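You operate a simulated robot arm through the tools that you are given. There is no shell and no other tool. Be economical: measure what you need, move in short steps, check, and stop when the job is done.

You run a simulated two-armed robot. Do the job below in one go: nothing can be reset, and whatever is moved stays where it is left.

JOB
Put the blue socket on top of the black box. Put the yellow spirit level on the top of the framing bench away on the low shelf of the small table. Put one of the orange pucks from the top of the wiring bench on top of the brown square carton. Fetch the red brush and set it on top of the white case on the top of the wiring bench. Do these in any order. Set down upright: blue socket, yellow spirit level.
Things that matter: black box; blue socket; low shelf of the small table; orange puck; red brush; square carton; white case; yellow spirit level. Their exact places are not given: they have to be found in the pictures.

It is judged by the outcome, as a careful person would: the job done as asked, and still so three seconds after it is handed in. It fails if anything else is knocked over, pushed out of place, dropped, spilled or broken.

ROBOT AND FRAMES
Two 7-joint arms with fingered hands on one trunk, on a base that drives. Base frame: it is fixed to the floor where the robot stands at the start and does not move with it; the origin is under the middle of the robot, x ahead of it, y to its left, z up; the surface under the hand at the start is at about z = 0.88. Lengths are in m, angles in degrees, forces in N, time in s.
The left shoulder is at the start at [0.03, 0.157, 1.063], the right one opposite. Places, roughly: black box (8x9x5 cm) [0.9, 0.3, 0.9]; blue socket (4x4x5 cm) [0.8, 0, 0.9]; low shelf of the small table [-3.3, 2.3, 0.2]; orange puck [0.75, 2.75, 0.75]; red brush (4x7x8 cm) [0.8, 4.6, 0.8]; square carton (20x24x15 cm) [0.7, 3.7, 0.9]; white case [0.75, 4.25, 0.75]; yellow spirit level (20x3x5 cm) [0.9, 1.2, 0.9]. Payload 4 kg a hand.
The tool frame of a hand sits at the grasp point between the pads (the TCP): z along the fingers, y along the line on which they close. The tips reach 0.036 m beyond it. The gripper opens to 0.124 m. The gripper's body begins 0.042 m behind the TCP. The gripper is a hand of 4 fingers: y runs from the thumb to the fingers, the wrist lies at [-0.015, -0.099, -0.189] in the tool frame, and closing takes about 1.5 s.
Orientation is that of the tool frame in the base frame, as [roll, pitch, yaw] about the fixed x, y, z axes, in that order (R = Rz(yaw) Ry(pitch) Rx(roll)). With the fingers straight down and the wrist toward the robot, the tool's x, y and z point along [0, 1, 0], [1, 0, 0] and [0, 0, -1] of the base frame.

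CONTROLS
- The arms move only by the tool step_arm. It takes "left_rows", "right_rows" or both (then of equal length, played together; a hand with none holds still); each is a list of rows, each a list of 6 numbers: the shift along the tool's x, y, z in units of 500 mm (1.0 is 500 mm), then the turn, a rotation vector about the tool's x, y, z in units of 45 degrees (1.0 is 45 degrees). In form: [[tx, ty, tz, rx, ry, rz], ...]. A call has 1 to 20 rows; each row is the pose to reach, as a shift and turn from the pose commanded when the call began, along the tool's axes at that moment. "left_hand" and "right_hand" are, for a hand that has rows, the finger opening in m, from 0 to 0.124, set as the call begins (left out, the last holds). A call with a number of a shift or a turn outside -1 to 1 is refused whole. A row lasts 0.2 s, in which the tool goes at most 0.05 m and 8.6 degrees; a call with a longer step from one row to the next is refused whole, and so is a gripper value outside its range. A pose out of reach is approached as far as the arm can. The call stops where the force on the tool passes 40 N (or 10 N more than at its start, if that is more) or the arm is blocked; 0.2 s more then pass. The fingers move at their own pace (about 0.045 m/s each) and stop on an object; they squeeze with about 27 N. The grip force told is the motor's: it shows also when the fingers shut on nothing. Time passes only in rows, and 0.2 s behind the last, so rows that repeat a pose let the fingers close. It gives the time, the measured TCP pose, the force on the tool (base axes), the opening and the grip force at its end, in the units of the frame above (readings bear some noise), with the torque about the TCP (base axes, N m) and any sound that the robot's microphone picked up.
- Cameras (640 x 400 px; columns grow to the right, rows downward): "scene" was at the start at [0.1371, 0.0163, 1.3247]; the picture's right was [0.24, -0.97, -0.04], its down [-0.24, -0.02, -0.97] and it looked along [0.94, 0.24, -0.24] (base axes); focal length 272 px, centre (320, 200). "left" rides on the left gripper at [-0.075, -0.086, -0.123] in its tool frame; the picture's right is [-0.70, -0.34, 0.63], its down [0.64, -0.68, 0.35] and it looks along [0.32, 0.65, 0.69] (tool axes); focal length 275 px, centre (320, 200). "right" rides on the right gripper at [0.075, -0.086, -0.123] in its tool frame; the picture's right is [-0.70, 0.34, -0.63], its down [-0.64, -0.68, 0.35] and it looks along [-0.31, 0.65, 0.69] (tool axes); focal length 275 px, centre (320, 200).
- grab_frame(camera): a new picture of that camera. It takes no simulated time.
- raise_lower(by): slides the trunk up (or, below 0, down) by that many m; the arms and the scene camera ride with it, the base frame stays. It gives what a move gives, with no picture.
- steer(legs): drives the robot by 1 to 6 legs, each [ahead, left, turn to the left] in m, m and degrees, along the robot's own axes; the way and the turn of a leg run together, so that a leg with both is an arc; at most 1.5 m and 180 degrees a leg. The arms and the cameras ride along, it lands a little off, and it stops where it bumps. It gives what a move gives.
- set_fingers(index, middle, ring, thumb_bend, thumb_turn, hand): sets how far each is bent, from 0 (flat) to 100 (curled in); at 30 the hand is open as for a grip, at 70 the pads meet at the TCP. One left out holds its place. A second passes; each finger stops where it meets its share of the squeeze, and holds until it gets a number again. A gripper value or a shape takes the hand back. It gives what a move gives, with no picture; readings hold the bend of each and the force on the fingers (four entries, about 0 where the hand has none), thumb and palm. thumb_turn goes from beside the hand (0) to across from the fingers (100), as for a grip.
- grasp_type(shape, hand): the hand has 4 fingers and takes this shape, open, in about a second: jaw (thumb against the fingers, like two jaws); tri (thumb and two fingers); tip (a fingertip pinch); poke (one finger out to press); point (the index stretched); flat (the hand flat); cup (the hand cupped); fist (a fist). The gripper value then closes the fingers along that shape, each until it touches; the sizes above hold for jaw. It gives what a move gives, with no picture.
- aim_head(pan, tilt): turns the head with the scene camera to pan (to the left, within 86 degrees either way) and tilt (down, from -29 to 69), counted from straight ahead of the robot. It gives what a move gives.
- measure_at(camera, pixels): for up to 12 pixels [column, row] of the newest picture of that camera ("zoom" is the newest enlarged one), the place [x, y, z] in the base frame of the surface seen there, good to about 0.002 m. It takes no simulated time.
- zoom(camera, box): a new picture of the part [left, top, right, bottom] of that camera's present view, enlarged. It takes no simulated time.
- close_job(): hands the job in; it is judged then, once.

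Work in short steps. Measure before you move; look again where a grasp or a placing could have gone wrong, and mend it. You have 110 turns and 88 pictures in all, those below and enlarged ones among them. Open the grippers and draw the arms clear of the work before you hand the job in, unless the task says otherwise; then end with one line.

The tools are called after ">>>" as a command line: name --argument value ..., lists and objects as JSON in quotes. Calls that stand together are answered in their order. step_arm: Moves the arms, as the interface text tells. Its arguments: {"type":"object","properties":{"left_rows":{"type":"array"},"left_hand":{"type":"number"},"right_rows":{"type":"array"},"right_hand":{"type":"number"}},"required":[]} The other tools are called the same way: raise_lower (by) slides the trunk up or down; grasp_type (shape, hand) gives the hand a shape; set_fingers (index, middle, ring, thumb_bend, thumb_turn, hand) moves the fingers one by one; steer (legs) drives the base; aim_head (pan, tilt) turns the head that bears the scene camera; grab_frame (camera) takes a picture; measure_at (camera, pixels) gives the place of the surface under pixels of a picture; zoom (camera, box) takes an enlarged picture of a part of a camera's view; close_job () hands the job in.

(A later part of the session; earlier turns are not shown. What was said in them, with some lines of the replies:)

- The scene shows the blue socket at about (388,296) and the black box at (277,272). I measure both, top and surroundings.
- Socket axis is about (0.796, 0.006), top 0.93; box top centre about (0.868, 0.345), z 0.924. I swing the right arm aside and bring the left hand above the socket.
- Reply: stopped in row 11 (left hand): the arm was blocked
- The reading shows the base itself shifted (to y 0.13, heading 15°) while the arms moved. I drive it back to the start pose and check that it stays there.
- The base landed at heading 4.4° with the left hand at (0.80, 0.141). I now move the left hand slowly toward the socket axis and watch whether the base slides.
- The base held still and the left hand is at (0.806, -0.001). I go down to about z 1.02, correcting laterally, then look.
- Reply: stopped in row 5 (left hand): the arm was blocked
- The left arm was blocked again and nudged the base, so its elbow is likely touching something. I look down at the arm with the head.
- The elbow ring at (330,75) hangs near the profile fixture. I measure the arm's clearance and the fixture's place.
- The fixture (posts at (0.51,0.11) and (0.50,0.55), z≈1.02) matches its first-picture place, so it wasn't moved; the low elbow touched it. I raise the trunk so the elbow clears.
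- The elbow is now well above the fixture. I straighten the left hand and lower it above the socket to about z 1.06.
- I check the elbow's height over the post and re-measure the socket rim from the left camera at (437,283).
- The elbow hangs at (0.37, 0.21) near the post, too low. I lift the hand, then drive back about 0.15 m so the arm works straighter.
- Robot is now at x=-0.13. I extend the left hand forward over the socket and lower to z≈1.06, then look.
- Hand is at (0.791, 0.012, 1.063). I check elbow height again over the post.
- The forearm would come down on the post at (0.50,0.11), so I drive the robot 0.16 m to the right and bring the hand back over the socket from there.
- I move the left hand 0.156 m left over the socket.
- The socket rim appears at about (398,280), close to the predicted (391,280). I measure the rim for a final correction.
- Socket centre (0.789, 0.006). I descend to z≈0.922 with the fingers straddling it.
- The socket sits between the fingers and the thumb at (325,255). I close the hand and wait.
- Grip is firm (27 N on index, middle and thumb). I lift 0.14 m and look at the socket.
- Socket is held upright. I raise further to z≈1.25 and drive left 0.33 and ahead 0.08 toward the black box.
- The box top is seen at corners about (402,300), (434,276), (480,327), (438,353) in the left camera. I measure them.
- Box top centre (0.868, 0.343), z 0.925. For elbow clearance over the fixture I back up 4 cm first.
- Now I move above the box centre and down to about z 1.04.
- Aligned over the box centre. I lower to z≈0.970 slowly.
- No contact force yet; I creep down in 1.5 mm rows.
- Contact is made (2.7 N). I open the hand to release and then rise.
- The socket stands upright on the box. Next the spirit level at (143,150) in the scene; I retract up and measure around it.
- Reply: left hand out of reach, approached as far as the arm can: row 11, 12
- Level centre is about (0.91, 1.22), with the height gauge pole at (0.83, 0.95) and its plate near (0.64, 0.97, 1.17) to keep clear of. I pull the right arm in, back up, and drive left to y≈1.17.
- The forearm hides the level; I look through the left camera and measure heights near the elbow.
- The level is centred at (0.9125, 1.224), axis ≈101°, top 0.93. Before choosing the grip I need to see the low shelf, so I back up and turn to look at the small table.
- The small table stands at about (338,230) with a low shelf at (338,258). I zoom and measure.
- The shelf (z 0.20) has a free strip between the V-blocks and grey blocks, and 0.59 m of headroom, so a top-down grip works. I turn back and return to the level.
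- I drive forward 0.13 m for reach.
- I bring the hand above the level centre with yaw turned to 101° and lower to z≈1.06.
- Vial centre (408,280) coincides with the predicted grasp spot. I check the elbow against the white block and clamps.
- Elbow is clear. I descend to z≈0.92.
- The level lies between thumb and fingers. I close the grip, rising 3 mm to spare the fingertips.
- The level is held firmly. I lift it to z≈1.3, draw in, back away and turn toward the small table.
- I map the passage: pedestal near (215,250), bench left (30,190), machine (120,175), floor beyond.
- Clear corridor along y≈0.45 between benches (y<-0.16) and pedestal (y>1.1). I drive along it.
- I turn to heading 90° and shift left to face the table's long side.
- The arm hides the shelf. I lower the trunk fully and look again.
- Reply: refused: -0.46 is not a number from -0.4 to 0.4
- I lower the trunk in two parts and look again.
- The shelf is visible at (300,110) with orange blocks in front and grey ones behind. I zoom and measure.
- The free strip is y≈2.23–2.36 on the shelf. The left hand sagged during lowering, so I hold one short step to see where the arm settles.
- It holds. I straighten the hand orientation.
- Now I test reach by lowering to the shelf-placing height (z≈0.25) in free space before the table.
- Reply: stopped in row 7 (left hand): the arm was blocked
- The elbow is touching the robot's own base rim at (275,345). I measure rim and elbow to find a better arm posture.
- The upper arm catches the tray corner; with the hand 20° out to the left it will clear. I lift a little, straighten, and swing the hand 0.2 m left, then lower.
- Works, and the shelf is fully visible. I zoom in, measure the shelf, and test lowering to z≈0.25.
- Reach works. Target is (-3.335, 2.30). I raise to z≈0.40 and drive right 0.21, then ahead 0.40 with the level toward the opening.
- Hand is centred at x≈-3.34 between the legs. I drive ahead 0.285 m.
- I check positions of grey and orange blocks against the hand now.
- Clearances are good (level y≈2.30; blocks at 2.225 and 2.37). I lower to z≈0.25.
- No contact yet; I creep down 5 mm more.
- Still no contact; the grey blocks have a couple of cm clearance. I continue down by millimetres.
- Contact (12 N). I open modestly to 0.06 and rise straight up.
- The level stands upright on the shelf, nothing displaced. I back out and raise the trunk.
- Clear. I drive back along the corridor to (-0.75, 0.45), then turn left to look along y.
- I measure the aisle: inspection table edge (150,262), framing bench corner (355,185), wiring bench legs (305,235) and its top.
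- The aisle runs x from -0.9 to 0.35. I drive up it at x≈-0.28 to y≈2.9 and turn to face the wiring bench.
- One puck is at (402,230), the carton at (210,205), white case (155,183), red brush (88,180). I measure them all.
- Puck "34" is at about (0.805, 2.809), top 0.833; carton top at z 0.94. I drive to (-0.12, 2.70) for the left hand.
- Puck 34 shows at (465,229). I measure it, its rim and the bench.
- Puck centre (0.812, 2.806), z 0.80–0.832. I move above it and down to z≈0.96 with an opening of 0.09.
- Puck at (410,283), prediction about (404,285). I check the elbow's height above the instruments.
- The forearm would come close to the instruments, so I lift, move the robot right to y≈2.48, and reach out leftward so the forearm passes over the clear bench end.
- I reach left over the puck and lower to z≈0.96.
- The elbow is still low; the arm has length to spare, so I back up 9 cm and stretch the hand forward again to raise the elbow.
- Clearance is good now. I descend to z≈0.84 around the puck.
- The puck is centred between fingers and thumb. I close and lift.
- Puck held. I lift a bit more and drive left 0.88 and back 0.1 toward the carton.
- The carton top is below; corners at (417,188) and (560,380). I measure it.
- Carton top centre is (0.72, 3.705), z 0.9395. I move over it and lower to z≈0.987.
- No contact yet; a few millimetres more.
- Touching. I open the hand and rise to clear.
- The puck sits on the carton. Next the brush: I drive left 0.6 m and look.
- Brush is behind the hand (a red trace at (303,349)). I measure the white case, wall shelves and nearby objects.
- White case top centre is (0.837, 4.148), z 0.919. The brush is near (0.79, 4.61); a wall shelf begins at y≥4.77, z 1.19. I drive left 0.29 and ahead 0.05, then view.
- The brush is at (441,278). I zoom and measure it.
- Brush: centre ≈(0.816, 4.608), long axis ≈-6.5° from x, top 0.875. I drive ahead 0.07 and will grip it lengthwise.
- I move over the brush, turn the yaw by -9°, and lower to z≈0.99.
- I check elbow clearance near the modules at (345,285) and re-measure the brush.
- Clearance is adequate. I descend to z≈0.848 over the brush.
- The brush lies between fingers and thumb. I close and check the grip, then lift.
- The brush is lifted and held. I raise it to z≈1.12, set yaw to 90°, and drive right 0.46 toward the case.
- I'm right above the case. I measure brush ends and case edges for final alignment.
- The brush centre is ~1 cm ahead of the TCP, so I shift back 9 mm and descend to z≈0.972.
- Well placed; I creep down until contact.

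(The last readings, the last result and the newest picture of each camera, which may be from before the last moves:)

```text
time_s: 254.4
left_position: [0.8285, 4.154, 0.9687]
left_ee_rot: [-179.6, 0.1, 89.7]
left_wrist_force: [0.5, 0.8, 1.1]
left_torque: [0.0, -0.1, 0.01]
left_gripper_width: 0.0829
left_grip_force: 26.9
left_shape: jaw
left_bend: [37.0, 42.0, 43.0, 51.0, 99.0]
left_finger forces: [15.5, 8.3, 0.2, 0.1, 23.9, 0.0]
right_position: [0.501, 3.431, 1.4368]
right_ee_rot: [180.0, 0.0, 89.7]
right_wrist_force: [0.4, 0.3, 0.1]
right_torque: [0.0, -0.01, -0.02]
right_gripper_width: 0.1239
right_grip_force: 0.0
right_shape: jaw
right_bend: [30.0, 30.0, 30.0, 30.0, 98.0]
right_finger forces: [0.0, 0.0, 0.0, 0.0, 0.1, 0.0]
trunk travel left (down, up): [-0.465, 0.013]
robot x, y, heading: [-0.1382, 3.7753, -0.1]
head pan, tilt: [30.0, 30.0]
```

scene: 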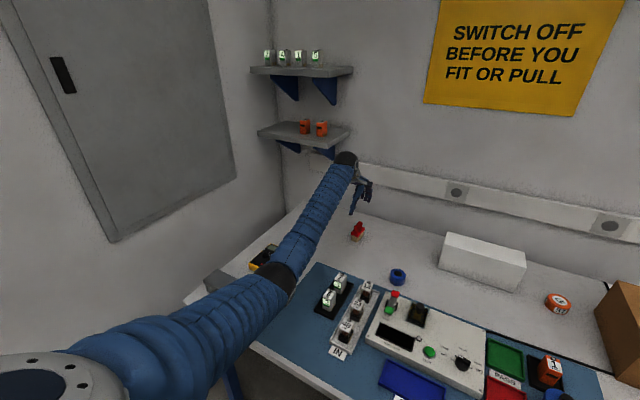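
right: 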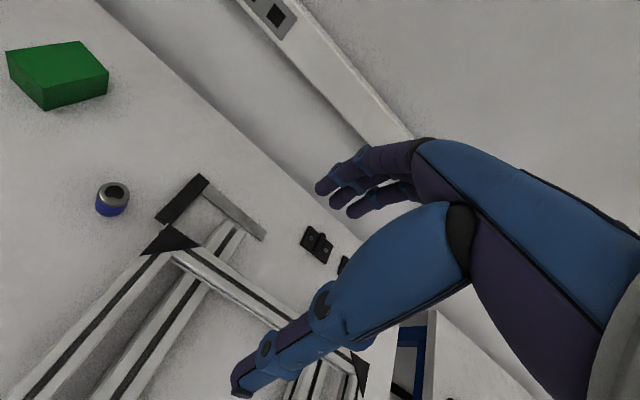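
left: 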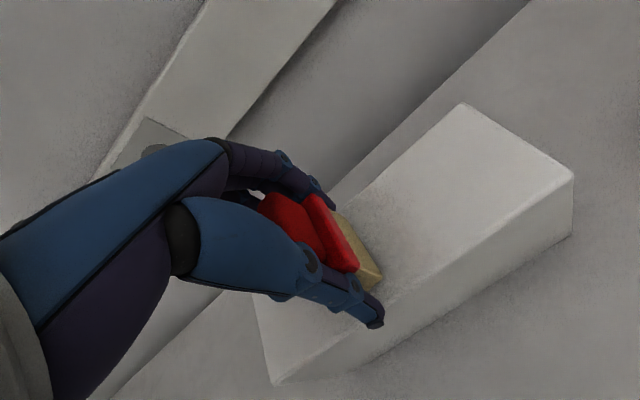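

First touch (about 2.5 N change). I go 1.5 mm more, then open and rise.

>>> step_arm --left_rows '[[0, 0, 0.003, 0, 0, 0], [0, 0, 0.003, 0, 0, 0]]'

>>> step_arm --left_rows '[[0, 0, 0, 0, 0, 0], [0, 0, 0, 0, 0, 0], [0, 0, 0, 0, 0, 0], [0, 0, 0, 0, 0, 0], [0, 0, 0, 0, 0, 0], [0, 0, -0.03, 0, 0, 0], [0, 0, -0.07, 0, 0, 0], [0, 0, -0.13, 0, 0, 0], [0, 0, -0.2, 0, 0, 0], [0, 0, -0.28, 0, 0, 0], [0, 0, -0.36, 0, 0, 0], [0, 0, -0.4, 0, 0, 0], [0, 0, -0.4, 0, 0, 0]]' --left_hand 0.12

>>> grab_frame --camera "left"

```text
time_s: 255.0
left_position: [0.8272, 4.1543, 0.9683]
left_ee_rot: [-179.7, -0.1, 89.9]
left_wrist_force: [1.3, 1.1, 8.2]
left_torque: [-0.02, -0.38, 0.03]
left_gripper_width: 0.083
left_grip_force: 27.1
left_shape: jaw
left_bend: [37.0, 42.0, 43.0, 51.0, 99.0]
left_finger forces: [16.1, 8.8, 0.2, 0.0, 24.7, 0.0]
right_position: [0.5008, 3.4302, 1.4361]
right_ee_rot: [179.9, -0.1, 89.7]
right_wrist_force: [-0.8, -0.3, -0.7]
right_torque: [-0.02, 0.0, 0.01]
right_gripper_width: 0.1238
right_grip_force: 0.1
right_shape: jaw
right_bend: [30.0, 30.0, 30.0, 30.0, 98.0]
right_finger forces: [0.1, 0.0, 0.0, 0.0, 0.0, 0.1]
trunk travel left (down, up): [-0.465, 0.013]
robot x, y, heading: [-0.1433, 3.7781, -0.1]
head pan, tilt: [30.0, 30.0]
```

```text
time_s: 257.8
left_position: [0.8283, 4.1555, 1.1655]
left_ee_rot: [-179.4, 0.0, 89.8]
left_wrist_force: [0.2, -0.1, 0.0]
left_torque: [0.0, 0.03, -0.02]
left_gripper_width: 0.1198
left_grip_force: 0.0
left_shape: jaw
left_bend: [30.0, 31.0, 31.0, 30.0, 98.0]
left_finger forces: [0.1, 0.1, 0.0, 0.0, 0.1, 0.1]
right_position: [0.5007, 3.4303, 1.4367]
right_ee_rot: [-180.0, 0.1, 89.7]
right_wrist_force: [0.5, -0.5, -1.0]
right_torque: [0.01, 0.03, 0.04]
right_gripper_width: 0.1239
right_grip_force: 0.0
right_shape: jaw
right_bend: [30.0, 30.0, 30.0, 30.0, 98.0]
right_finger forces: [0.1, 0.1, 0.0, 0.1, 0.0, 0.0]
trunk travel left (down, up): [-0.465, 0.013]
robot x, y, heading: [-0.1387, 3.7755, -0.2]
head pan, tilt: [30.0, 30.0]
```

```text
12 pictures are left
```

left: 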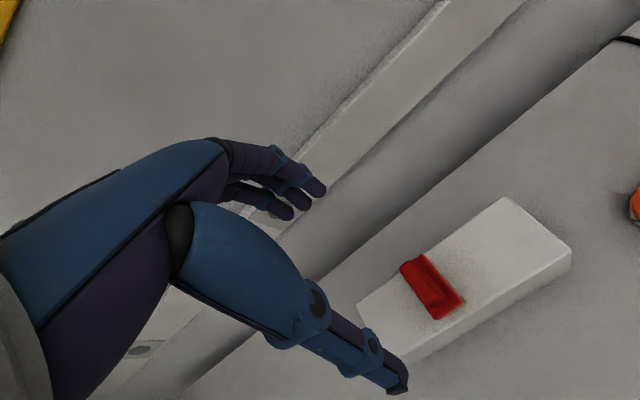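

The brush rests on the case. I back the robot away and take a last look at the wiring bench.

>>> steer --legs '[[-0.4, 0, 0]]'

>>> aim_head --pan 0 --tilt 25

>>> grab_frame --camera "scene"

```text
time_s: 260.3
left_position: [0.4261, 4.1572, 1.166]
left_ee_rot: [-179.5, 0.0, 89.9]
left_wrist_force: [-0.1, -0.3, 0.4]
left_torque: [0.0, 0.0, 0.0]
left_gripper_width: 0.1198
left_grip_force: 0.0
left_shape: jaw
left_bend: [30.0, 31.0, 31.0, 30.0, 98.0]
left_finger forces: [0.0, 0.1, 0.1, 0.0, 0.0, 0.0]
right_position: [0.1011, 3.4324, 1.437]
right_ee_rot: [179.9, 0.0, 90.0]
right_wrist_force: [-0.8, -0.1, 0.0]
right_torque: [0.0, -0.02, -0.02]
right_gripper_width: 0.124
right_grip_force: 0.1
right_shape: jaw
right_bend: [30.0, 30.0, 30.0, 30.0, 98.0]
right_finger forces: [0.0, 0.1, 0.0, 0.1, 0.0, 0.1]
trunk travel left (down, up): [-0.465, 0.013]
robot x, y, heading: [-0.5402, 3.7763, -0.1]
head pan, tilt: [30.0, 30.0]
```

```text
time_s: 261.2
left_position: [0.4268, 4.1577, 1.1654]
left_ee_rot: [-179.6, 0.0, 90.0]
left_wrist_force: [0.3, 0.2, 0.1]
left_torque: [0.04, -0.02, 0.01]
left_gripper_width: 0.1197
left_grip_force: 0.0
left_shape: jaw
left_bend: [30.0, 31.0, 31.0, 30.0, 98.0]
left_finger forces: [0.1, 0.0, 0.0, 0.1, 0.0, 0.0]
right_position: [0.1022, 3.4321, 1.4371]
right_ee_rot: [-180.0, 0.0, 90.0]
right_wrist_force: [1.0, -0.6, 0.3]
right_torque: [0.0, 0.0, 0.02]
right_gripper_width: 0.1237
right_grip_force: 0.0
right_shape: jaw
right_bend: [30.0, 30.0, 30.0, 30.0, 98.0]
right_finger forces: [0.0, 0.0, 0.1, 0.1, 0.0, 0.0]
trunk travel left (down, up): [-0.465, 0.013]
robot x, y, heading: [-0.5373, 3.7766, 0.0]
head pan, tilt: [0.0, 25.0]
```

```text
11 pictures are left
```

scene: 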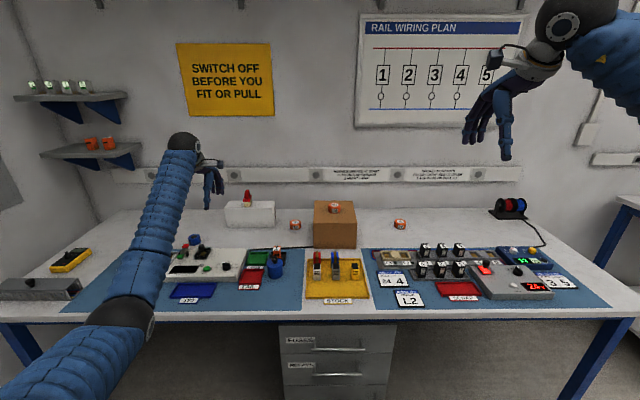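

The brush is on the case at (248,200) and the puck is on the carton at (333,208). The arms are clear and both hands are open, so I hand in the job.

>>> close_job

```text
The job is handed in.
```

All four placements are done and the job is handed in: the blue socket is upright on the black box, the yellow spirit level is upright on the low shelf of the small table, one orange puck is on the square carton, and the red brush is on the white case.
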